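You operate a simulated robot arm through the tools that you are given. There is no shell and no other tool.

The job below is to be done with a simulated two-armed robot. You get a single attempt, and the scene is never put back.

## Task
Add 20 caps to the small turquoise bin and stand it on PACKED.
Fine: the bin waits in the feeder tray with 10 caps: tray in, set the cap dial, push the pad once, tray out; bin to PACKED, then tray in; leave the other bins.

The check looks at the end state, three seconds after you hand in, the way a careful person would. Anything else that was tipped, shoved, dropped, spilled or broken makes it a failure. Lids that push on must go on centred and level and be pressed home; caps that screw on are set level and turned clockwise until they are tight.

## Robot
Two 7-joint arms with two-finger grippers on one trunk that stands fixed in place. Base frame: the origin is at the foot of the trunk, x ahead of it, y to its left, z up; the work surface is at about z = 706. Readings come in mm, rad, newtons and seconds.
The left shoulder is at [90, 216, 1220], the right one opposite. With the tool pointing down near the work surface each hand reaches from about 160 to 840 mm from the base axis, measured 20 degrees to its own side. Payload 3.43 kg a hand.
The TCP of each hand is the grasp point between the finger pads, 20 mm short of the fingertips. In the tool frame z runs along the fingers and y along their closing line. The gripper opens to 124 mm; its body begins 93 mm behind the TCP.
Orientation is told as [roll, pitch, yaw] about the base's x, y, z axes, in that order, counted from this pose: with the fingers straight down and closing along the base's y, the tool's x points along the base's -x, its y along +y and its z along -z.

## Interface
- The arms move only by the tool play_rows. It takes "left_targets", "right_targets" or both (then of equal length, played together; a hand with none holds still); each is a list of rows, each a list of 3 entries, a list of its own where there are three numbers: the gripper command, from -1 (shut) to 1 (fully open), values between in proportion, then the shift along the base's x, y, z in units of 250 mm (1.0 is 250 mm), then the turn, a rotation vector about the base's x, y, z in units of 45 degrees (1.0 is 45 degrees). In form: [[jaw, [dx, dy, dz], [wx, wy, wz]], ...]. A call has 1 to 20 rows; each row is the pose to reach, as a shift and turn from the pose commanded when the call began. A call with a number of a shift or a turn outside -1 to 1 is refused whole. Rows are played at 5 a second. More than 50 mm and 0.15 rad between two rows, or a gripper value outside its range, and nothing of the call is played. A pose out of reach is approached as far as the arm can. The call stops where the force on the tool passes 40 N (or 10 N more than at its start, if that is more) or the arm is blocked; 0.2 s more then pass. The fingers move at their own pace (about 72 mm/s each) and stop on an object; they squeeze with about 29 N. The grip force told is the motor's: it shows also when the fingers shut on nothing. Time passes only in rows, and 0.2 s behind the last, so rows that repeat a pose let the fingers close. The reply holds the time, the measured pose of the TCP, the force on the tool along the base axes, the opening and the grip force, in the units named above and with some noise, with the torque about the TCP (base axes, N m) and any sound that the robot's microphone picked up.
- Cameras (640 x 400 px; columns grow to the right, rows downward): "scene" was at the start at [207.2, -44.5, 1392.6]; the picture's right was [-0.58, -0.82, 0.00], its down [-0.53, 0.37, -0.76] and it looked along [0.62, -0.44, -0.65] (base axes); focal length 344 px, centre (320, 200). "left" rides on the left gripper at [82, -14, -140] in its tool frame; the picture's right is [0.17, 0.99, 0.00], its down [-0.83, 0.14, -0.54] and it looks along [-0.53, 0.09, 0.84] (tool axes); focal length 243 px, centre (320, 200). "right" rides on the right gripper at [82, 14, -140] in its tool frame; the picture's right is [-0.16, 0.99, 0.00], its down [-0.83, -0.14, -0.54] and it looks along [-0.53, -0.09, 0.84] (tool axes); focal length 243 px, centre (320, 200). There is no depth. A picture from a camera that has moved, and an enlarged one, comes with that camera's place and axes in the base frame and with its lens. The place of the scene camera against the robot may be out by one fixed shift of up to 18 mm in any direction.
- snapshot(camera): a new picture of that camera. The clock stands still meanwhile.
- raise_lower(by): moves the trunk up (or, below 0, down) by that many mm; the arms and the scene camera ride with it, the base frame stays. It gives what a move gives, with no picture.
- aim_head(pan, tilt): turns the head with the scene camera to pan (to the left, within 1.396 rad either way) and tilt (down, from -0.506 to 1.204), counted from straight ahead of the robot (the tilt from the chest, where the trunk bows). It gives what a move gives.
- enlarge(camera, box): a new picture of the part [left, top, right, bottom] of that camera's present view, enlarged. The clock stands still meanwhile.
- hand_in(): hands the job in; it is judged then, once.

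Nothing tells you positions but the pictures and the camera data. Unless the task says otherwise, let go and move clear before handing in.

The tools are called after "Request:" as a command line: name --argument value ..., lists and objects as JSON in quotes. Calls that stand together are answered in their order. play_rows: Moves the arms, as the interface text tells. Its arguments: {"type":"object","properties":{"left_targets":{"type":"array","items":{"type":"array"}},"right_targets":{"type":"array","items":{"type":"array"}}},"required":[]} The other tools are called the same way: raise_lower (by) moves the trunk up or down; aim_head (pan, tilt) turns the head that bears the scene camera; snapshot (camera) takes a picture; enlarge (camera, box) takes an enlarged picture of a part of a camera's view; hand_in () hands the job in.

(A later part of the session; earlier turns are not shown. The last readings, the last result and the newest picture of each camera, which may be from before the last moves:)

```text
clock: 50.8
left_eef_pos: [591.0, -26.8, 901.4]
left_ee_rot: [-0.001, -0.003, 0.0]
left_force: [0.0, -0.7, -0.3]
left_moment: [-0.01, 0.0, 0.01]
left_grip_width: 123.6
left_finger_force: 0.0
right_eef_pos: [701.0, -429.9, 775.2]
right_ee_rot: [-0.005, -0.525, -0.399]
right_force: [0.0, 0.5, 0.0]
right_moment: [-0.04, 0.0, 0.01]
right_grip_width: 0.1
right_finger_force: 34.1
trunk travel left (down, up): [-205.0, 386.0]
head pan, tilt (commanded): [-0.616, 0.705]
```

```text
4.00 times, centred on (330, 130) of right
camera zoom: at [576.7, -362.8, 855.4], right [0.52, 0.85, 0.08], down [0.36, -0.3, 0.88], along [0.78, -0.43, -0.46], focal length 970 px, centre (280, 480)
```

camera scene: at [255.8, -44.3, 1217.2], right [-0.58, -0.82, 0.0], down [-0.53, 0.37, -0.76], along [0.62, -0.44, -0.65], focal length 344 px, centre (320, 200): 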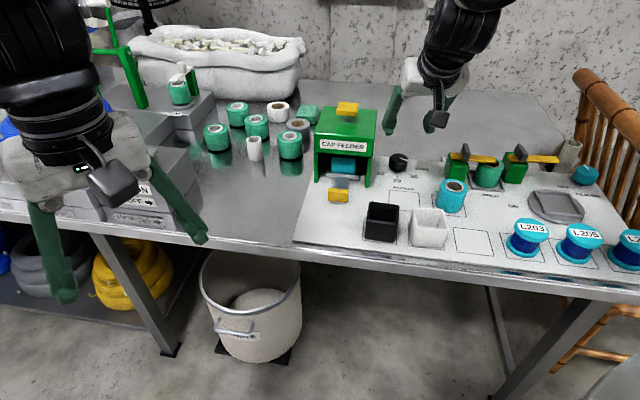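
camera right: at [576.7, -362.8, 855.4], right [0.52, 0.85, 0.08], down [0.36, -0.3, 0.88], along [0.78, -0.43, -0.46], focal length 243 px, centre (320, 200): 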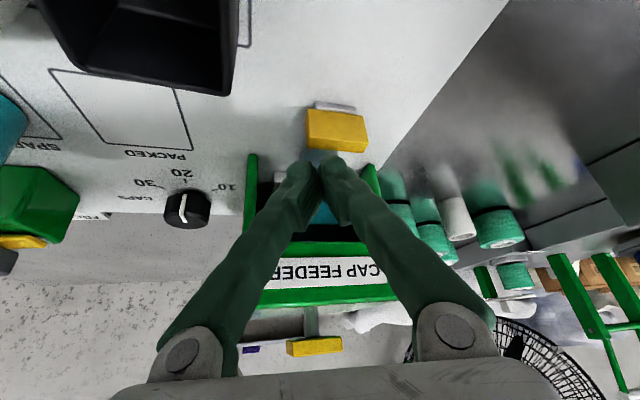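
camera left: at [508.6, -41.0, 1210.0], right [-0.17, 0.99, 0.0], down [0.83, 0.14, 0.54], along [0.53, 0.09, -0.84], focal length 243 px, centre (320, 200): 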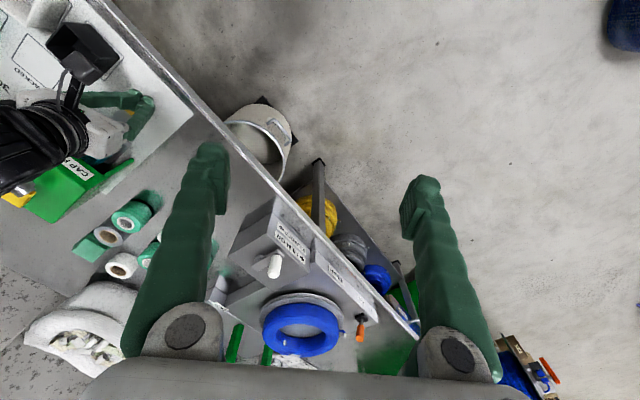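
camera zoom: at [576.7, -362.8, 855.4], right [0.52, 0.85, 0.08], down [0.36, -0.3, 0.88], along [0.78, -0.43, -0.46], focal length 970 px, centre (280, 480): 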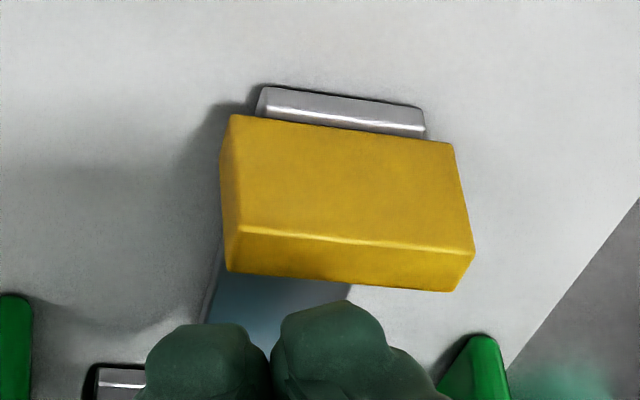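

The handle's back face is near b = 798 and its top near z = 740. I'll move the fingers out a little, lower them behind it, and start the pull gently.

Request:
play_rows --right_targets '[[-1, [0.033, -0.033, -0.008], [0, 0, 0]], [-1, [0.067, -0.065, -0.012], [0, 0, 0]], [-1, [0.067, -0.065, -0.06], [0, 0, 0]], [-1, [0.067, -0.065, -0.121], [0, 0, 0]], [-1, [0.067, -0.065, -0.121], [0, 0, 0]]]'

Request:
enlarge --camera "right" --box '[240, 60, 420, 200]'

Request:
enlarge --camera "scene" --box '[280, 120, 440, 240]'

```text
clock: 52.0
left_eef_pos: [590.8, -25.4, 900.4]
left_ee_rot: [0.001, 0.001, 0.001]
left_force: [0.3, -0.1, 0.7]
left_moment: [0.0, -0.01, 0.04]
left_grip_width: 123.8
left_finger_force: 0.1
right_eef_pos: [719.0, -447.1, 744.9]
right_ee_rot: [-0.006, -0.526, -0.401]
right_force: [-0.1, -0.3, -0.1]
right_moment: [0.01, 0.05, 0.01]
right_grip_width: 0.0
right_finger_force: 34.5
trunk travel left (down, up): [-205.0, 386.0]
head pan, tilt (commanded): [-0.616, 0.705]
```

```text
2.86 times, centred on (330, 130) of right
camera zoom: at [593.4, -380.1, 825.3], right [0.52, 0.85, 0.08], down [0.36, -0.3, 0.88], along [0.78, -0.43, -0.46], focal length 693 px, centre (291, 400)
```

zoom: 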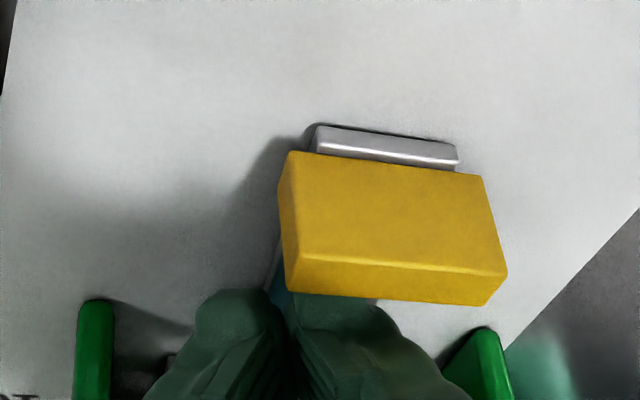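

```text
3.33 times, centred on (360, 180) of scene
camera zoom: at [255.6, -44.3, 1217.2], right [-0.58, -0.82, 0.0], down [-0.53, 0.37, -0.76], along [0.62, -0.44, -0.65], focal length 1147 px, centre (187, 267)
```

zoom: 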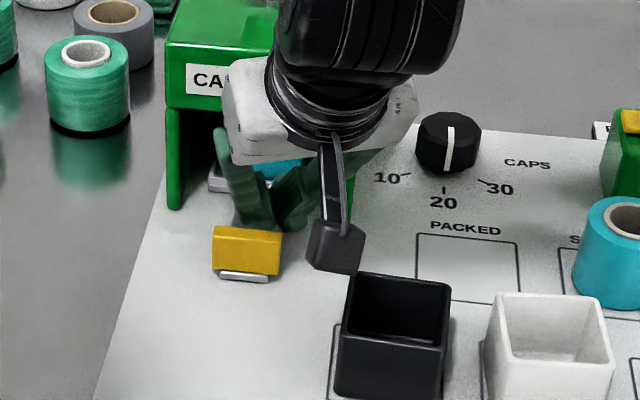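

The fingers are behind the handle with room all round. Pulling toward the robot now.

Request:
play_rows --right_targets '[[-1, [-0.0226, 0.0226, 0], [0, 0, 0]], [-1, [-0.0452, 0.0452, 0], [0, 0, 0]], [-1, [-0.0679, 0.0679, 0], [0, 0, 0]], [-1, [-0.0905, 0.0905, 0], [0, 0, 0]], [-1, [-0.1131, 0.1131, 0], [0, 0, 0]], [-1, [-0.1358, 0.1358, 0], [0, 0, 0]]]'

Request:
enlarge --camera "right" --box '[240, 60, 420, 200]'

Request:
enlarge --camera "scene" --box '[280, 120, 440, 240]'

```text
clock: 53.4
left_eef_pos: [591.3, -27.2, 900.3]
left_ee_rot: [0.001, 0.001, -0.001]
left_force: [-0.9, 0.0, 0.1]
left_moment: [0.03, 0.0, 0.06]
left_grip_width: 123.9
left_finger_force: 0.0
right_eef_pos: [684.6, -413.1, 745.6]
right_ee_rot: [-0.005, -0.523, -0.398]
right_force: [0.4, 0.9, -0.9]
right_moment: [-0.01, 0.03, 0.01]
right_grip_width: 0.0
right_finger_force: 34.5
trunk travel left (down, up): [-205.0, 386.0]
head pan, tilt (commanded): [-0.616, 0.705]
```

```text
2.86 times, centred on (330, 130) of right
camera zoom: at [560.1, -346.2, 826.9], right [0.52, 0.85, 0.08], down [0.36, -0.3, 0.88], along [0.78, -0.43, -0.46], focal length 693 px, centre (291, 400)
```

zoom: 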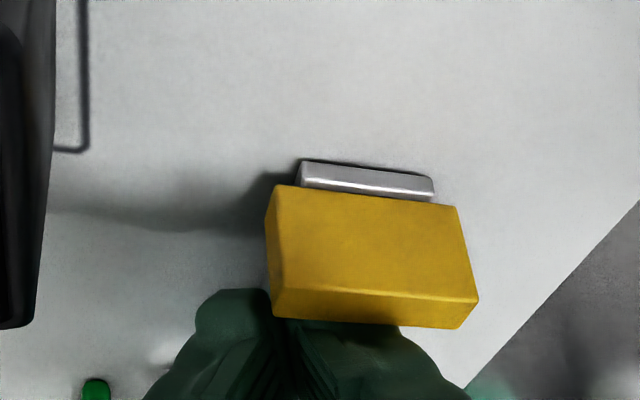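

```text
3.33 times, centred on (360, 180) of scene
camera zoom: at [255.9, -44.6, 1217.1], right [-0.58, -0.82, 0.0], down [-0.53, 0.37, -0.76], along [0.62, -0.44, -0.65], focal length 1147 px, centre (187, 267)
```

zoom: 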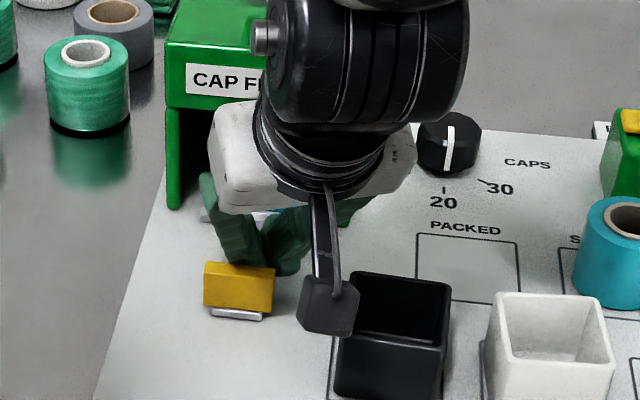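

The tray is following. I'll continue the pull.

Request:
play_rows --right_targets '[[-1, [-0.0226, 0.0226, 0], [0, 0, 0]], [-1, [-0.0452, 0.0452, 0], [0, 0, 0]], [-1, [-0.0679, 0.0679, 0], [0, 0, 0]], [-1, [-0.0905, 0.0905, 0], [0, 0, 0]], [-1, [-0.1131, 0.1131, 0], [0, 0, 0]], [-1, [-0.1358, 0.1358, 0], [0, 0, 0]], [-1, [-0.1584, 0.1584, 0], [0, 0, 0]]]'

Request:
enlarge --camera "right" --box '[240, 60, 420, 200]'

Request:
enlarge --camera "scene" --box '[280, 120, 440, 240]'

```text
clock: 55.0
left_eef_pos: [591.6, -27.2, 900.0]
left_ee_rot: [0.001, -0.002, 0.001]
left_force: [0.2, 0.3, 0.1]
left_moment: [0.0, 0.01, 0.0]
left_grip_width: 124.0
left_finger_force: 0.2
right_eef_pos: [661.7, -393.1, 741.7]
right_ee_rot: [-0.005, -0.522, -0.397]
right_force: [-0.7, -0.7, 0.6]
right_moment: [-0.05, 0.0, -0.01]
right_grip_width: 0.0
right_finger_force: 34.7
right hand out of reach, approached as far as the arm can: row 5, 6, 7
trunk travel left (down, up): [-205.0, 386.0]
head pan, tilt (commanded): [-0.616, 0.705]
```

```text
2.86 times, centred on (330, 130) of right
camera zoom: at [538.1, -325.7, 822.6], right [0.51, 0.85, 0.08], down [0.36, -0.3, 0.88], along [0.78, -0.42, -0.46], focal length 693 px, centre (291, 400)
```

zoom: 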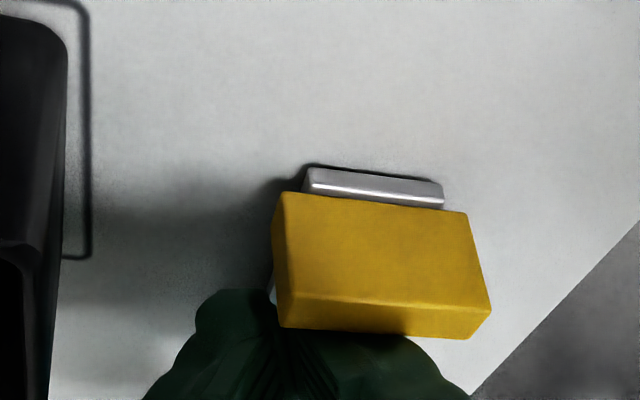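

```text
3.33 times, centred on (360, 180) of scene
camera zoom: at [255.8, -44.4, 1217.2], right [-0.58, -0.82, 0.0], down [-0.53, 0.37, -0.76], along [0.62, -0.44, -0.65], focal length 1147 px, centre (187, 267)
```

zoom: 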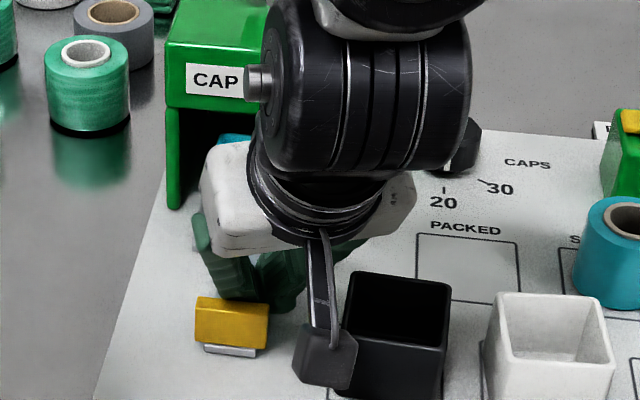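

The tray is about halfway out and the tilted arm has reached its inner limit. I'll ease the fingers off the handle, straighten the tool toward vertical, and keep pulling.

Request:
play_rows --right_targets '[[-1, [0.03, -0.03, 0.014], [0, 0, 0]], [-1, [0.05, -0.05, 0.016], [0.054, 0.128, 0]], [-1, [0.05, -0.05, 0.016], [0.108, 0.256, 0]], [-1, [0.05, -0.05, 0.016], [0.163, 0.384, 0]], [-1, [0.05, -0.05, 0.016], [0.2167, 0.5125, 0]], [-1, [0.05, -0.05, 0.016], [0.2167, 0.5125, 0]]]'

Request:
snapshot --camera "right"

Request:
enlarge --camera "scene" --box '[280, 120, 440, 240]'

```text
clock: 56.4
left_eef_pos: [591.1, -26.4, 900.5]
left_ee_rot: [0.002, 0.001, -0.002]
left_force: [0.2, 0.3, -0.2]
left_moment: [0.01, 0.01, -0.01]
left_grip_width: 124.3
left_finger_force: 0.0
right_eef_pos: [675.4, -406.2, 746.3]
right_ee_rot: [-0.005, -0.089, -0.4]
right_force: [-0.4, -0.1, -0.7]
right_moment: [0.02, 0.01, 0.0]
right_grip_width: 0.2
right_finger_force: 34.7
trunk travel left (down, up): [-205.0, 386.0]
head pan, tilt (commanded): [-0.616, 0.705]
```

```text
taken
camera right: at [594.8, -357.2, 878.1], right [0.54, 0.84, 0.01], down [0.67, -0.43, 0.61], along [0.52, -0.32, -0.79], focal length 243 px, centre (320, 200)
```

right: 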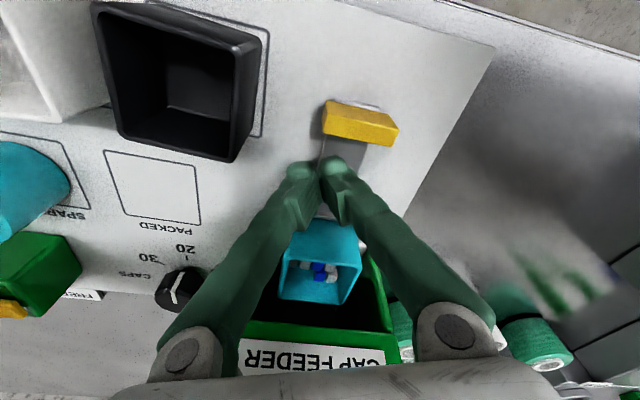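

```text
3.33 times, centred on (360, 180) of scene
camera zoom: at [255.6, -44.6, 1217.2], right [-0.58, -0.82, 0.0], down [-0.53, 0.37, -0.76], along [0.62, -0.44, -0.65], focal length 1147 px, centre (187, 267)
```

zoom: 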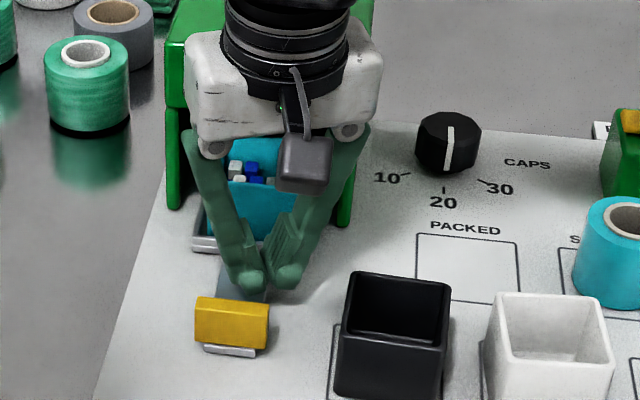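

The bin now shows more caps. I'll continue pulling with the nearly vertical tool.

Request:
play_rows --right_targets '[[-1, [-0.0226, 0.0226, 0], [0, 0, 0]], [-1, [-0.0452, 0.0452, 0], [0, 0, 0]], [-1, [-0.0679, 0.0679, 0], [0, 0, 0]], [-1, [-0.0905, 0.0905, 0], [0, 0, 0]], [-1, [-0.1131, 0.1131, 0], [0, 0, 0]], [-1, [-0.1358, 0.1358, 0], [0, 0, 0]]]'

Request:
snapshot --camera "right"

Request:
enlarge --camera "scene" --box '[280, 120, 440, 240]'

```text
clock: 57.8
left_eef_pos: [590.6, -26.1, 900.4]
left_ee_rot: [0.0, 0.0, 0.0]
left_force: [-0.9, 0.4, -0.1]
left_moment: [0.01, 0.01, -0.01]
left_grip_width: 124.1
left_finger_force: 0.1
right_eef_pos: [642.6, -371.4, 745.4]
right_ee_rot: [-0.006, -0.088, -0.401]
right_force: [0.3, 0.0, -0.6]
right_moment: [-0.02, -0.02, -0.04]
right_grip_width: 0.0
right_finger_force: 34.6
trunk travel left (down, up): [-205.0, 386.0]
head pan, tilt (commanded): [-0.616, 0.705]
```

```text
taken
camera right: at [562.0, -322.5, 877.3], right [0.54, 0.84, 0.01], down [0.67, -0.43, 0.61], along [0.52, -0.32, -0.79], focal length 243 px, centre (320, 200)
```

right: 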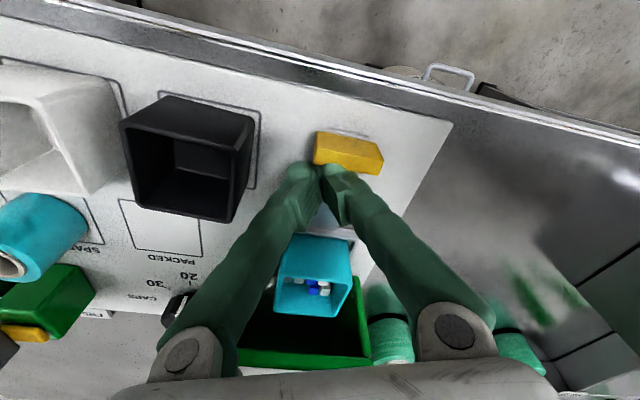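

```text
3.33 times, centred on (360, 180) of scene
camera zoom: at [255.7, -44.3, 1217.2], right [-0.58, -0.82, 0.0], down [-0.53, 0.37, -0.76], along [0.62, -0.44, -0.65], focal length 1147 px, centre (187, 267)
```

zoom: 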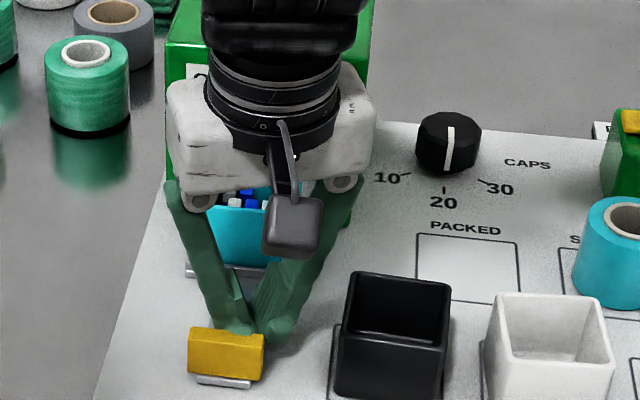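

Good progress, with about 30 mm to go.

Request:
play_rows --right_targets '[[-1, [-0.02, 0.02, 0], [0, 0, 0]], [-1, [-0.04, 0.04, 0], [0, 0, 0]], [-1, [-0.06, 0.06, 0], [0, 0, 0]], [-1, [-0.08, 0.08, 0], [0, 0, 0]], [-1, [-0.092, 0.092, 0], [0, 0, 0]]]'

Request:
snapshot --camera "right"

Request:
enlarge --camera "scene" --box '[260, 140, 420, 260]'

```text
clock: 59.0
left_eef_pos: [592.3, -26.4, 900.2]
left_ee_rot: [0.001, 0.0, 0.0]
left_force: [-0.6, -0.5, -0.4]
left_moment: [0.02, 0.03, 0.0]
left_grip_width: 123.9
left_finger_force: 0.1
right_eef_pos: [619.5, -348.8, 744.3]
right_ee_rot: [-0.005, -0.088, -0.399]
right_force: [0.4, -0.6, -1.3]
right_moment: [-0.03, -0.02, -0.01]
right_grip_width: 0.0
right_finger_force: 34.2
trunk travel left (down, up): [-205.0, 386.0]
head pan, tilt (commanded): [-0.616, 0.705]
```

```text
taken
camera right: at [538.6, -299.8, 877.8], right [0.54, 0.84, 0.01], down [0.67, -0.43, 0.61], along [0.52, -0.32, -0.79], focal length 243 px, centre (320, 200)
```

right: 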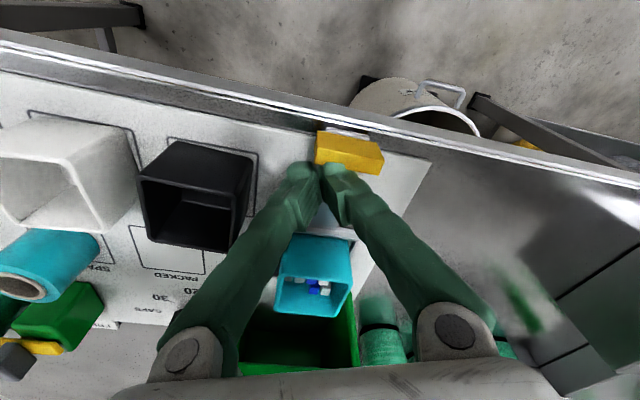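

```text
3.33 times, centred on (340, 200) of scene
camera zoom: at [255.9, -44.6, 1217.1], right [-0.58, -0.82, 0.0], down [-0.53, 0.37, -0.76], along [0.62, -0.44, -0.65], focal length 1147 px, centre (253, 200)
```

zoom: 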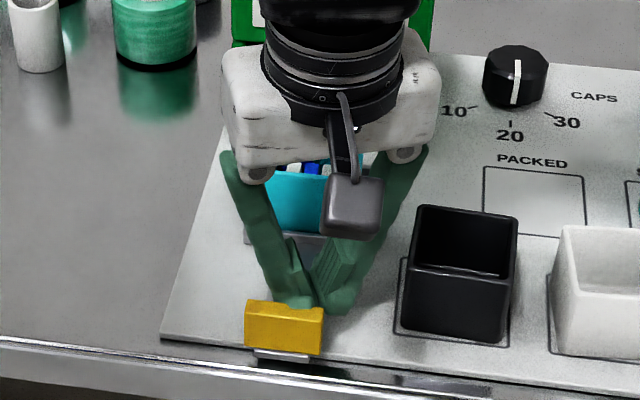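

The tray is back out where it started, with the bin in front of the feeder. I'll lift the fingers away and position the open jaws over the bin at -45° yaw.

Request:
play_rows --right_targets '[[-1, [0.0226, -0.0226, 0.0], [0, 0, 0]], [-1, [0.0226, -0.0226, 0.18], [0, 0, 0]], [-1, [0.0226, -0.0226, 0.36], [0, 0, 0]], [0.3, [0.06, -0.05, 0.48], [0.016, 0.024, -0.12]], [0.5, [0.13, -0.1, 0.48], [0.032, 0.048, -0.245]], [0.5, [0.2, -0.15, 0.48], [0.048, 0.072, -0.37]], [0.5, [0.27, -0.2, 0.48], [0.0635, 0.095, -0.49]], [0.5, [0.312, -0.227, 0.48], [0.0635, 0.095, -0.49]], [0.5, [0.312, -0.227, 0.48], [0.0635, 0.095, -0.49]]]'

Request:
snapshot --camera "right"

Request:
snapshot --camera "scene"

```text
clock: 61.0
left_eef_pos: [591.5, -26.7, 900.7]
left_ee_rot: [0.0, 0.0, 0.001]
left_force: [-0.6, 0.3, -0.2]
left_moment: [0.02, 0.01, 0.04]
left_grip_width: 124.0
left_finger_force: 0.1
right_eef_pos: [695.5, -406.9, 863.9]
right_ee_rot: [-0.006, 0.003, -0.783]
right_force: [-0.6, -0.4, -0.7]
right_moment: [0.05, 0.02, -0.02]
right_grip_width: 92.9
right_finger_force: 0.1
trunk travel left (down, up): [-205.0, 386.0]
head pan, tilt (commanded): [-0.616, 0.705]
```

```text
taken
camera right: at [649.2, -339.1, 1005.2], right [0.81, 0.58, -0.01], down [0.49, -0.68, 0.54], along [0.31, -0.44, -0.84], focal length 243 px, centre (320, 200)
```

right: 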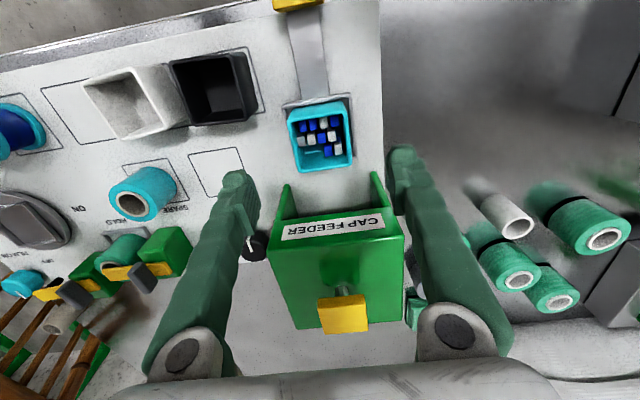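

```text
taken
camera scene: at [255.7, -44.3, 1217.2], right [-0.58, -0.82, 0.0], down [-0.53, 0.37, -0.76], along [0.62, -0.44, -0.65], focal length 344 px, centre (320, 200)
```

scene: 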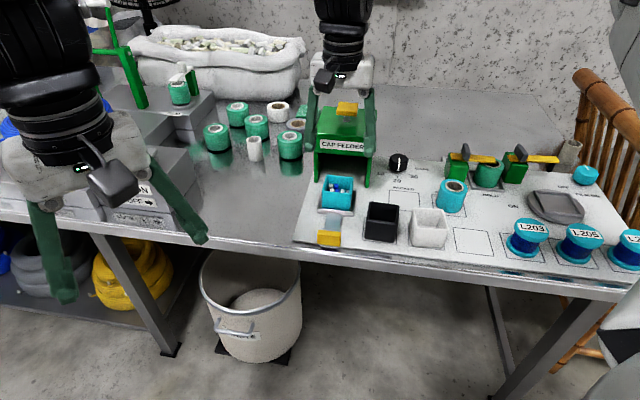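

The open jaws are over the bin, which now holds many caps. I'll enlarge to measure the bin against the fingers, and the PACKED square.

Request:
enlarge --camera "right" --box '[260, 90, 380, 190]'

Request:
enlarge --camera "right" --box '[100, 120, 300, 260]'

Request:
enlarge --camera "scene" --box '[290, 140, 410, 250]'

```text
4.00 times, centred on (320, 140) of right
camera zoom: at [649.2, -339.1, 1005.2], right [0.81, 0.58, -0.01], down [0.49, -0.68, 0.54], along [0.31, -0.44, -0.84], focal length 970 px, centre (320, 440)
```

zoom: 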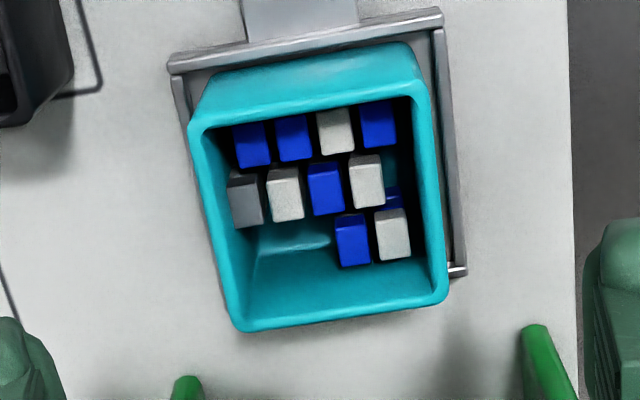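

```text
2.86 times, centred on (200, 190) of right
camera zoom: at [649.2, -339.1, 1005.2], right [0.81, 0.58, -0.01], down [0.49, -0.68, 0.54], along [0.31, -0.44, -0.84], focal length 693 px, centre (663, 229)
```

zoom: 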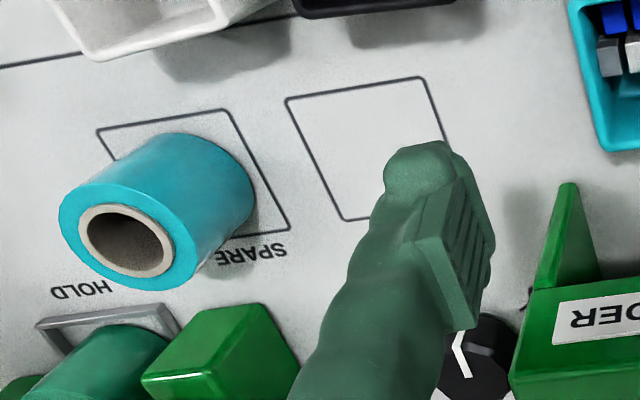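

```text
3.64 times, centred on (350, 195) of scene
camera zoom: at [255.7, -44.3, 1217.2], right [-0.58, -0.82, 0.0], down [-0.53, 0.37, -0.76], along [0.62, -0.44, -0.65], focal length 1251 px, centre (211, 218)
```

zoom: 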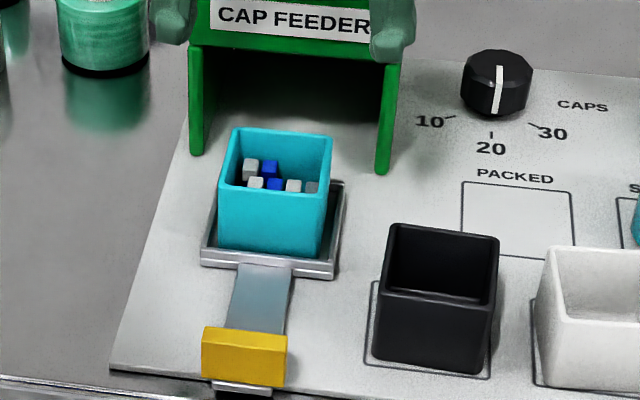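

The bin is square to the panel with its centre at about [699, -406], and PACKED's centre is near [624, -536]. I'll lower the open jaws around the bin without closing yet.

Request:
play_rows --right_targets '[[0.5, [0.014, 0.003, -0.1], [0, 0, 0]], [0.5, [0.014, 0.003, -0.2], [0, 0, 0]], [0.5, [0.014, 0.003, -0.3], [0, 0, 0]], [0.5, [0.014, 0.003, -0.38], [0, 0, 0]], [0.5, [0.014, 0.003, -0.4475], [0, 0, 0]], [0.5, [0.014, 0.003, -0.4475], [0, 0, 0]]]'

Request:
snapshot --camera "right"

Request:
enlarge --camera "scene" --box '[290, 130, 430, 250]'

```text
clock: 62.4
left_eef_pos: [590.3, -27.1, 900.9]
left_ee_rot: [0.0, -0.002, -0.001]
left_force: [0.2, -0.4, -0.8]
left_moment: [-0.01, -0.02, -0.01]
left_grip_width: 124.0
left_finger_force: 0.1
right_eef_pos: [701.6, -404.0, 754.0]
right_ee_rot: [-0.006, 0.001, -0.786]
right_force: [0.9, -0.3, -0.1]
right_moment: [0.01, 0.01, -0.01]
right_grip_width: 92.8
right_finger_force: 0.0
trunk travel left (down, up): [-205.0, 386.0]
head pan, tilt (commanded): [-0.616, 0.705]
```

```text
taken
camera right: at [652.8, -336.5, 894.3], right [0.81, 0.58, -0.01], down [0.49, -0.68, 0.54], along [0.31, -0.44, -0.84], focal length 243 px, centre (320, 200)
```

right: 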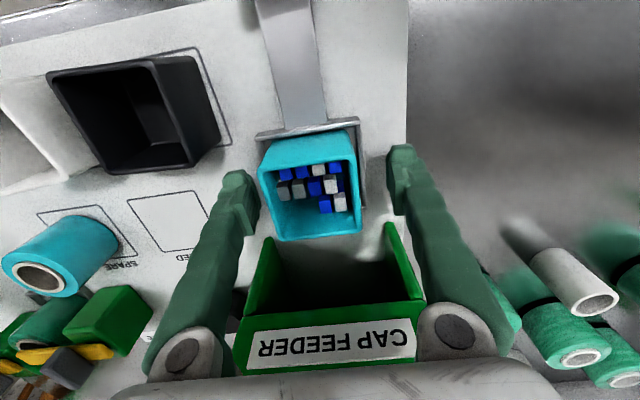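

```text
3.33 times, centred on (360, 190) of scene
camera zoom: at [255.6, -44.2, 1217.3], right [-0.58, -0.82, 0.0], down [-0.53, 0.37, -0.76], along [0.62, -0.44, -0.65], focal length 1147 px, centre (187, 233)
```

zoom: 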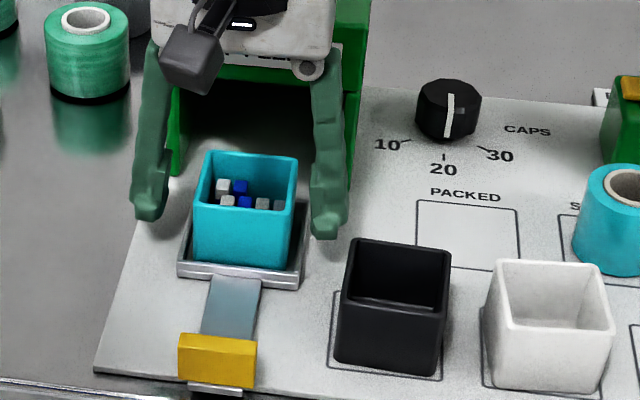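

The bin sits about 4.5 mm right of the jaw centre. I'll shift to centre, then close on it.

Request:
play_rows --right_targets '[[0.5, [-0.0128, -0.0128, -0.008], [0, 0, 0]], [0.5, [-0.0128, -0.0128, -0.008], [0, 0, 0]], [0.2, [-0.0128, -0.0128, -0.008], [0, 0, 0]], [0.0, [-0.0128, -0.0128, -0.008], [0, 0, 0]], [-0.2, [-0.0128, -0.0128, -0.008], [0, 0, 0]], [-0.3, [-0.0128, -0.0128, -0.008], [0, 0, 0]], [-1, [-0.0128, -0.0128, -0.008], [0, 0, 0]], [-1, [-0.0128, -0.0128, -0.008], [0, 0, 0]]]'

Request:
snapshot --camera "right"

Request:
enlarge --camera "scene" --box '[290, 130, 430, 250]'

```text
clock: 64.2
left_eef_pos: [590.9, -26.3, 900.2]
left_ee_rot: [0.0, 0.0, 0.0]
left_force: [0.5, 0.7, 0.0]
left_moment: [-0.01, 0.01, 0.0]
left_grip_width: 124.2
left_finger_force: 0.1
right_eef_pos: [696.9, -406.2, 750.7]
right_ee_rot: [-0.006, 0.003, -0.786]
right_force: [0.1, 0.7, 0.0]
right_moment: [0.02, 0.02, -0.02]
right_grip_width: 58.7
right_finger_force: 28.9
trunk travel left (down, up): [-205.0, 386.0]
head pan, tilt (commanded): [-0.616, 0.705]
```

```text
taken
camera right: at [649.8, -339.5, 891.6], right [0.81, 0.58, -0.01], down [0.49, -0.68, 0.54], along [0.31, -0.44, -0.84], focal length 243 px, centre (320, 200)
```

right: 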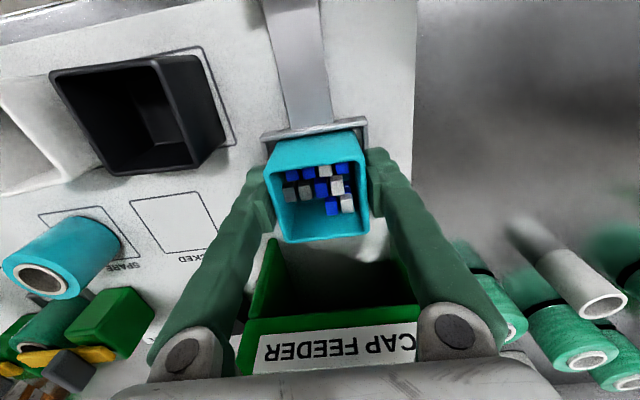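

```text
3.33 times, centred on (360, 190) of scene
camera zoom: at [255.9, -44.5, 1217.1], right [-0.58, -0.82, 0.0], down [-0.53, 0.37, -0.76], along [0.62, -0.44, -0.65], focal length 1147 px, centre (187, 233)
```

zoom: 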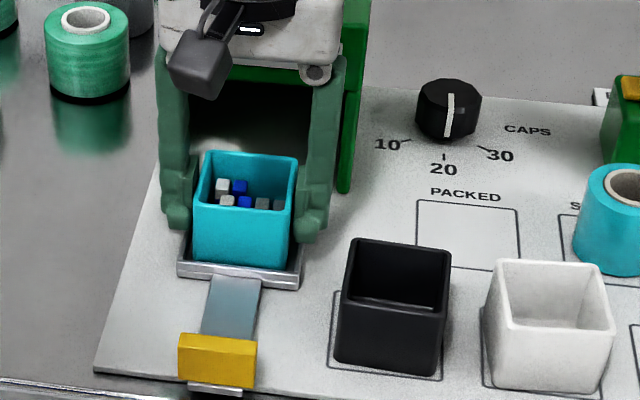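

The bin is held at 58.7 mm width with a 29 N grip. Lifting it straight up slowly.

Request:
play_rows --right_targets '[[-1, [0, 0, 0.02], [0, 0, 0]], [-1, [0, 0, 0.05], [0, 0, 0]], [-1, [0, 0, 0.09], [0, 0, 0]], [-1, [0, 0, 0.13], [0, 0, 0]], [-1, [0, 0, 0.18], [0, 0, 0]], [-1, [0, 0, 0.23], [0, 0, 0]], [-1, [0, 0, 0.28], [0, 0, 0]], [-1, [0, 0, 0.32], [0, 0, 0]]]'

Request:
snapshot --camera "right"

Request:
enlarge --camera "scene" --box '[290, 110, 450, 250]'

```text
clock: 66.0
left_eef_pos: [590.2, -26.5, 900.6]
left_ee_rot: [0.0, -0.004, 0.001]
left_force: [0.4, -0.3, 1.0]
left_moment: [0.03, 0.0, 0.03]
left_grip_width: 124.2
left_finger_force: 0.1
right_eef_pos: [697.1, -407.3, 831.5]
right_ee_rot: [-0.006, 0.002, -0.785]
right_force: [0.8, 0.1, -0.9]
right_moment: [0.0, 0.04, 0.0]
right_grip_width: 58.4
right_finger_force: 29.3
trunk travel left (down, up): [-205.0, 386.0]
head pan, tilt (commanded): [-0.616, 0.705]
```

```text
taken
camera right: at [650.1, -340.0, 972.0], right [0.81, 0.58, -0.01], down [0.49, -0.68, 0.54], along [0.31, -0.44, -0.84], focal length 243 px, centre (320, 200)
```

right: 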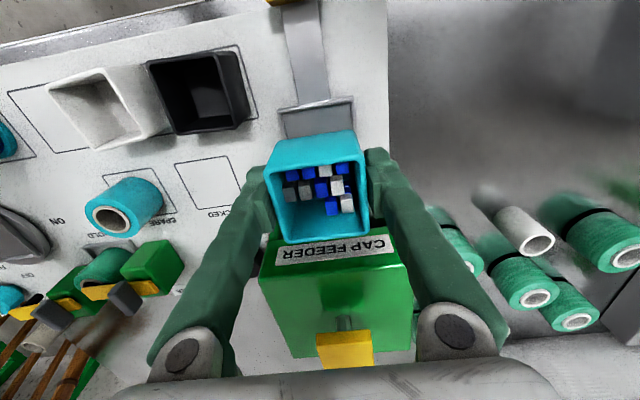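

```text
2.86 times, centred on (370, 180) of scene
camera zoom: at [255.7, -44.3, 1217.2], right [-0.58, -0.82, 0.0], down [-0.53, 0.37, -0.76], along [0.62, -0.44, -0.65], focal length 983 px, centre (177, 257)
```

zoom: 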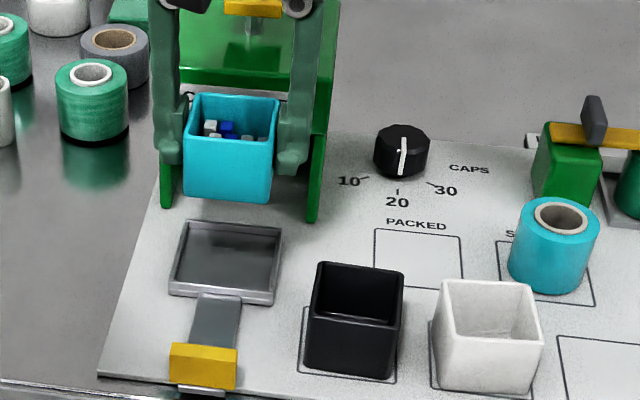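

The bin is up cleanly and the tray is empty. I'll carry it sideways at this height, clear of the feeder corner, then back over PACKED.

Request:
play_rows --right_targets '[[-1, [-0.04, -0.042, 0], [0, 0, 0]], [-1, [-0.1, -0.106, 0], [0, 0, 0]], [-1, [-0.16, -0.17, 0], [0, 0, 0]], [-1, [-0.22, -0.233, 0], [0, 0, 0]], [-1, [-0.28, -0.297, 0], [0, 0, 0]], [-1, [-0.34, -0.36, 0], [0, 0, 0]], [-1, [-0.391, -0.414, 0], [0, 0, 0]], [-1, [-0.36, -0.45, 0], [0, 0, 0]], [-1, [-0.32, -0.485, 0], [0, 0, 0]], [-1, [-0.291, -0.515, 0], [0, 0, 0]], [-1, [-0.291, -0.515, 0], [0, 0, 0]]]'

Request:
snapshot --camera "right"

Request:
enlarge --camera "scene" --box '[320, 110, 480, 250]'

```text
clock: 68.4
left_eef_pos: [591.1, -26.8, 901.6]
left_ee_rot: [0.002, 0.0, -0.001]
left_force: [0.7, 0.0, 0.1]
left_moment: [0.01, -0.01, -0.02]
left_grip_width: 124.2
left_finger_force: 0.1
right_eef_pos: [624.6, -536.1, 829.8]
right_ee_rot: [-0.005, 0.002, -0.787]
right_force: [-0.4, -0.3, -0.9]
right_moment: [-0.02, -0.02, -0.02]
right_grip_width: 58.5
right_finger_force: 29.3
trunk travel left (down, up): [-205.0, 386.0]
head pan, tilt (commanded): [-0.616, 0.705]
```

```text
taken
camera right: at [576.9, -468.7, 971.3], right [0.81, 0.58, -0.01], down [0.49, -0.68, 0.54], along [0.31, -0.44, -0.84], focal length 243 px, centre (320, 200)
```

right: 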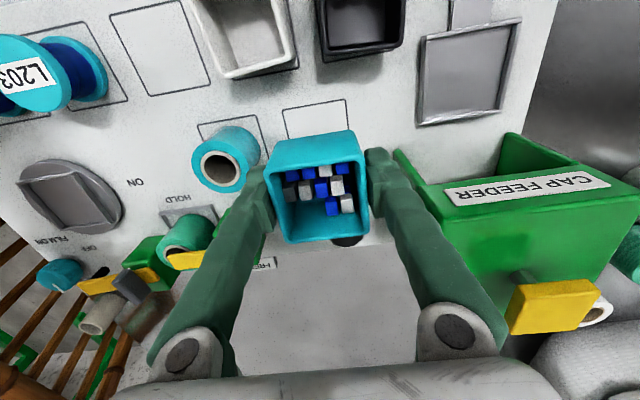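

```text
2.86 times, centred on (400, 180) of scene
camera zoom: at [255.7, -44.5, 1217.2], right [-0.58, -0.82, 0.0], down [-0.53, 0.37, -0.76], along [0.62, -0.44, -0.65], focal length 983 px, centre (91, 257)
```

zoom: 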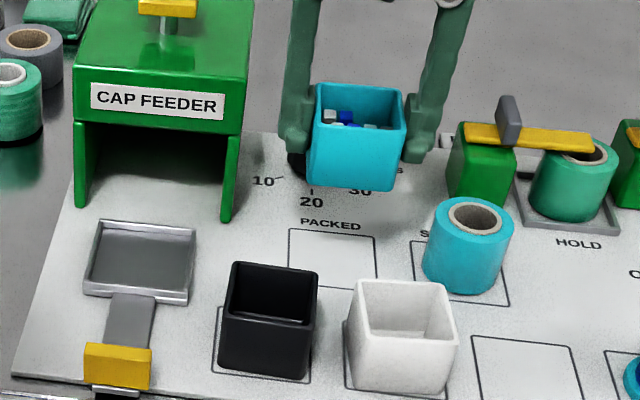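

The bin is centred over PACKED to within about a millimetre. I'll lower it to just above the panel.

Request:
play_rows --right_targets '[[-1, [0, 0, -0.05], [0, 0, 0]], [-1, [0, 0, -0.1], [0, 0, 0]], [-1, [0, 0, -0.16], [0, 0, 0]], [-1, [0, 0, -0.22], [0, 0, 0]], [-1, [0, 0, -0.27], [0, 0, 0]], [-1, [0, 0, -0.312], [0, 0, 0]], [-1, [0, 0, -0.312], [0, 0, 0]]]'

Request:
snapshot --camera "right"

Request:
enlarge --camera "scene" --box '[320, 110, 480, 250]'

```text
clock: 70.0
left_eef_pos: [591.3, -26.7, 901.6]
left_ee_rot: [-0.001, 0.001, -0.002]
left_force: [0.1, 0.3, 0.2]
left_moment: [0.02, 0.03, -0.04]
left_grip_width: 124.0
left_finger_force: 0.1
right_eef_pos: [626.5, -535.5, 753.1]
right_ee_rot: [-0.003, 0.002, -0.785]
right_force: [0.0, -0.2, -0.8]
right_moment: [-0.01, -0.02, -0.03]
right_grip_width: 58.6
right_finger_force: 28.8
trunk travel left (down, up): [-205.0, 386.0]
head pan, tilt (commanded): [-0.616, 0.705]
```

```text
taken
camera right: at [577.8, -467.1, 892.6], right [0.81, 0.58, -0.01], down [0.49, -0.68, 0.54], along [0.31, -0.44, -0.84], focal length 243 px, centre (320, 200)
```

right: 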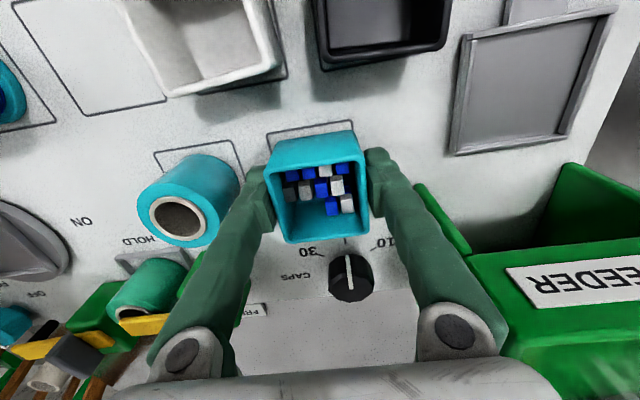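

```text
2.86 times, centred on (400, 180) of scene
camera zoom: at [255.7, -44.4, 1217.2], right [-0.58, -0.82, 0.0], down [-0.53, 0.37, -0.76], along [0.62, -0.44, -0.65], focal length 983 px, centre (91, 257)
```

zoom: 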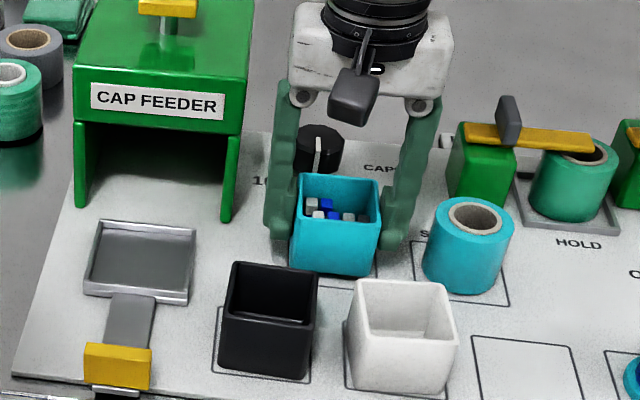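

Request:
enlarge --camera "right" --box '[240, 90, 400, 190]'

Request:
enlarge --camera "scene" --box '[370, 170, 434, 220]'

```text
4.00 times, centred on (320, 140) of right
camera zoom: at [577.8, -467.1, 892.6], right [0.81, 0.58, -0.01], down [0.49, -0.68, 0.54], along [0.31, -0.44, -0.84], focal length 970 px, centre (320, 440)
```

zoom: 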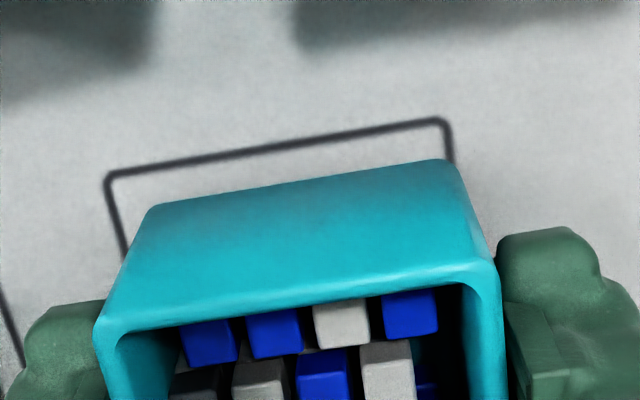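

```text
8.00 times, centred on (402, 195) of scene
camera zoom: at [255.7, -44.4, 1217.2], right [-0.58, -0.82, 0.0], down [-0.53, 0.37, -0.76], along [0.62, -0.44, -0.65], focal length 2752 px, centre (-336, 240)
```

zoom: 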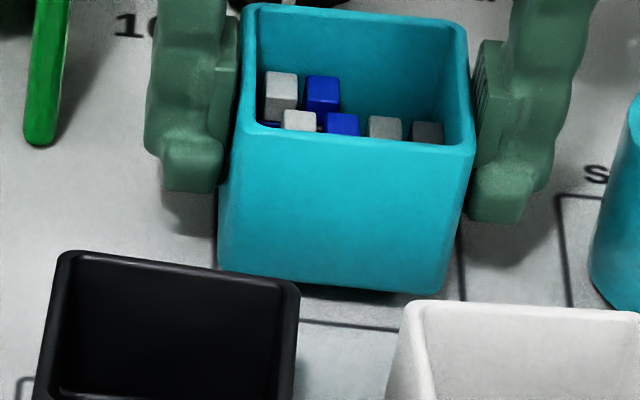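

The bin is about 4 mm left of centre in the square. I'll shift it right and lower in small steps until it touches down.

Request:
play_rows --right_targets '[[-1, [-0.0116, -0.0116, 0], [0, 0, 0]], [-1, [-0.0116, -0.0116, -0.012], [0, 0, 0]], [-1, [-0.0116, -0.0116, -0.02], [0, 0, 0]], [-1, [-0.0116, -0.0116, -0.026], [0, 0, 0]]]'

Request:
enlarge --camera "scene" --box '[370, 170, 434, 220]'

Request:
enlarge --camera "right" --box '[240, 90, 400, 190]'

```text
clock: 71.0
left_eef_pos: [591.7, -26.7, 902.2]
left_ee_rot: [0.0, -0.001, 0.001]
left_force: [-1.0, 0.4, 0.0]
left_moment: [-0.04, 0.04, -0.02]
left_grip_width: 123.8
left_finger_force: 0.0
right_eef_pos: [621.6, -539.0, 745.0]
right_ee_rot: [-0.006, 0.001, -0.786]
right_force: [0.2, -0.8, -0.9]
right_moment: [-0.02, 0.03, -0.05]
right_grip_width: 58.5
right_finger_force: 29.0
trunk travel left (down, up): [-205.0, 386.0]
head pan, tilt (commanded): [-0.616, 0.705]
```

```text
8.00 times, centred on (402, 195) of scene
camera zoom: at [256.0, -44.5, 1217.1], right [-0.58, -0.82, 0.0], down [-0.53, 0.37, -0.76], along [0.62, -0.44, -0.65], focal length 2752 px, centre (-336, 240)
```

zoom: 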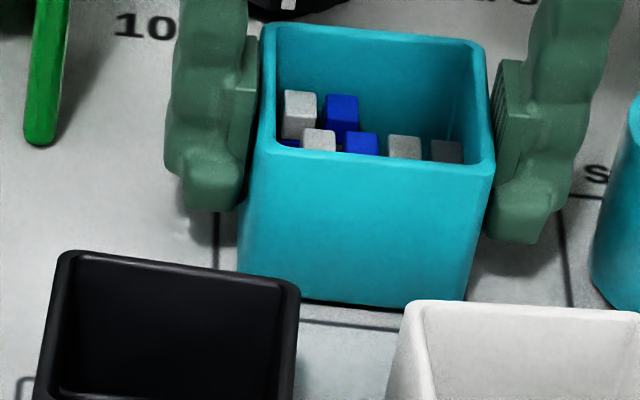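

```text
4.00 times, centred on (320, 140) of right
camera zoom: at [574.0, -471.9, 886.4], right [0.81, 0.58, -0.01], down [0.49, -0.68, 0.54], along [0.31, -0.44, -0.84], focal length 970 px, centre (320, 440)
```

zoom: 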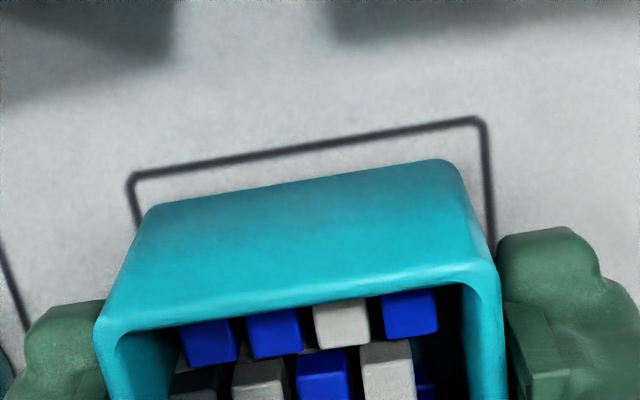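

The bin is now about 2 mm right of centre, so I'll trim that and go down in about 1 mm steps.

Request:
play_rows --right_targets '[[-1, [0.0057, 0.0057, 0], [0, 0, 0]], [-1, [0.0057, 0.0057, -0.004], [0, 0, 0]], [-1, [0.0057, 0.0057, -0.008], [0, 0, 0]], [-1, [0.0057, 0.0057, -0.012], [0, 0, 0]]]'

Request:
enlarge --camera "scene" --box '[370, 170, 434, 220]'

```text
clock: 72.0
left_eef_pos: [590.2, -26.9, 900.7]
left_ee_rot: [0.0, -0.002, 0.001]
left_force: [-0.5, 0.9, -0.6]
left_moment: [-0.02, -0.01, 0.01]
left_grip_width: 124.2
left_finger_force: 0.1
right_eef_pos: [623.1, -537.5, 742.8]
right_ee_rot: [-0.005, 0.002, -0.784]
right_force: [-0.5, 0.1, -0.4]
right_moment: [0.02, -0.01, 0.0]
right_grip_width: 58.3
right_finger_force: 28.9
trunk travel left (down, up): [-205.0, 386.0]
head pan, tilt (commanded): [-0.616, 0.705]
```

```text
8.00 times, centred on (402, 195) of scene
camera zoom: at [255.8, -44.4, 1217.2], right [-0.58, -0.82, 0.0], down [-0.53, 0.37, -0.76], along [0.62, -0.44, -0.65], focal length 2752 px, centre (-336, 240)
```

zoom: 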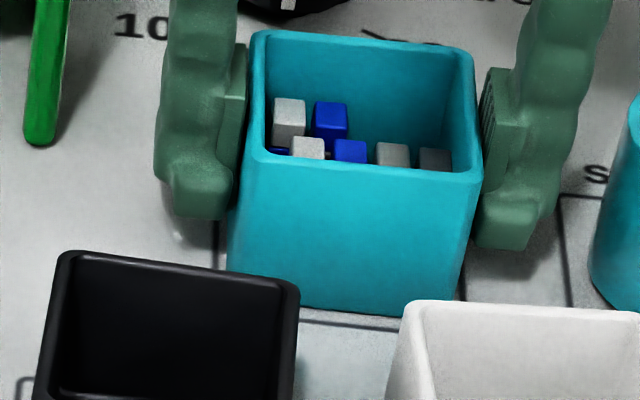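

Request:
play_rows --right_targets '[[-1, [0.003, 0.003, -0.004], [0, 0, 0]], [-1, [0.003, 0.003, -0.007], [0, 0, 0]], [-1, [0.003, 0.003, -0.01], [0, 0, 0]]]'

Request:
enlarge --camera "scene" --box '[370, 170, 434, 220]'

```text
clock: 72.8
left_eef_pos: [589.4, -25.8, 900.7]
left_ee_rot: [-0.001, -0.003, -0.001]
left_force: [-0.1, 0.7, 0.1]
left_moment: [0.01, -0.03, -0.02]
left_grip_width: 124.0
left_finger_force: 0.0
right_eef_pos: [623.9, -537.0, 742.0]
right_ee_rot: [-0.004, 0.0, -0.785]
right_force: [-0.5, -3.9, 15.2]
right_moment: [0.08, 0.25, 0.0]
right_grip_width: 58.7
right_finger_force: 29.2
trunk travel left (down, up): [-205.0, 386.0]
head pan, tilt (commanded): [-0.616, 0.705]
```

```text
8.00 times, centred on (402, 195) of scene
camera zoom: at [254.6, -43.7, 1217.6], right [-0.58, -0.82, 0.0], down [-0.53, 0.37, -0.76], along [0.62, -0.44, -0.65], focal length 2752 px, centre (-336, 240)
```

zoom: 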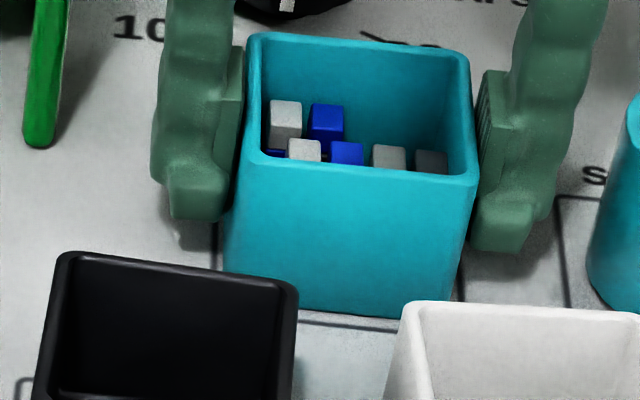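

The bin touched down at 15 N. I'll ease the pressure and open the jaws gently, only as far as the gap to the SPARE roll allows.

Request:
play_rows --right_targets '[[-1, [0, 0, 0.004], [0, 0, 0]], [-0.05, [0, 0, 0.004], [0, 0, 0]], [-0.01, [0, 0, 0.004], [0, 0, 0]], [0.03, [0, 0, 0.004], [0, 0, 0]], [0.08, [0, 0, 0.004], [0, 0, 0]], [0.12, [0, 0, 0.004], [0, 0, 0]], [0.12, [0, 0, 0.004], [0, 0, 0]]]'

Request:
snapshot --camera "right"

Request:
enlarge --camera "scene" --box '[360, 160, 456, 220]'

```text
clock: 74.4
left_eef_pos: [591.5, -27.0, 900.6]
left_ee_rot: [0.003, 0.0, -0.001]
left_force: [-0.2, -0.4, 0.6]
left_moment: [0.01, 0.02, -0.02]
left_grip_width: 124.0
left_finger_force: 0.0
right_eef_pos: [624.1, -537.2, 741.8]
right_ee_rot: [-0.004, 0.001, -0.784]
right_force: [-0.3, -1.0, -0.6]
right_moment: [0.02, -0.01, -0.01]
right_grip_width: 69.5
right_finger_force: 0.0
trunk travel left (down, up): [-205.0, 386.0]
head pan, tilt (commanded): [-0.616, 0.705]
```

```text
taken
camera right: at [575.9, -469.9, 882.4], right [0.81, 0.58, -0.01], down [0.49, -0.68, 0.54], along [0.31, -0.44, -0.84], focal length 243 px, centre (320, 200)
```

right: 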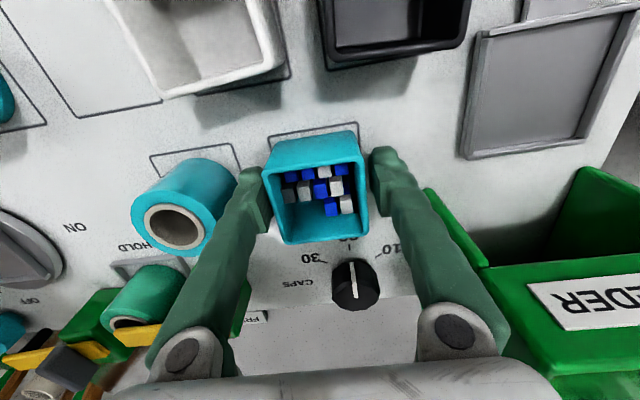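

```text
6.67 times, centred on (408, 190) of scene
camera zoom: at [255.8, -44.4, 1217.2], right [-0.58, -0.82, 0.0], down [-0.53, 0.37, -0.76], along [0.62, -0.44, -0.65], focal length 2293 px, centre (-267, 267)
```

zoom: 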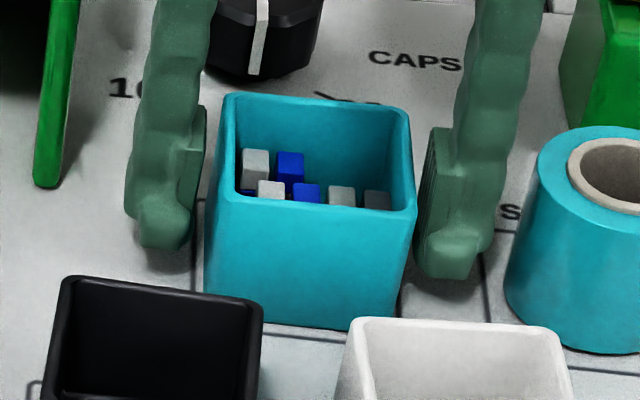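

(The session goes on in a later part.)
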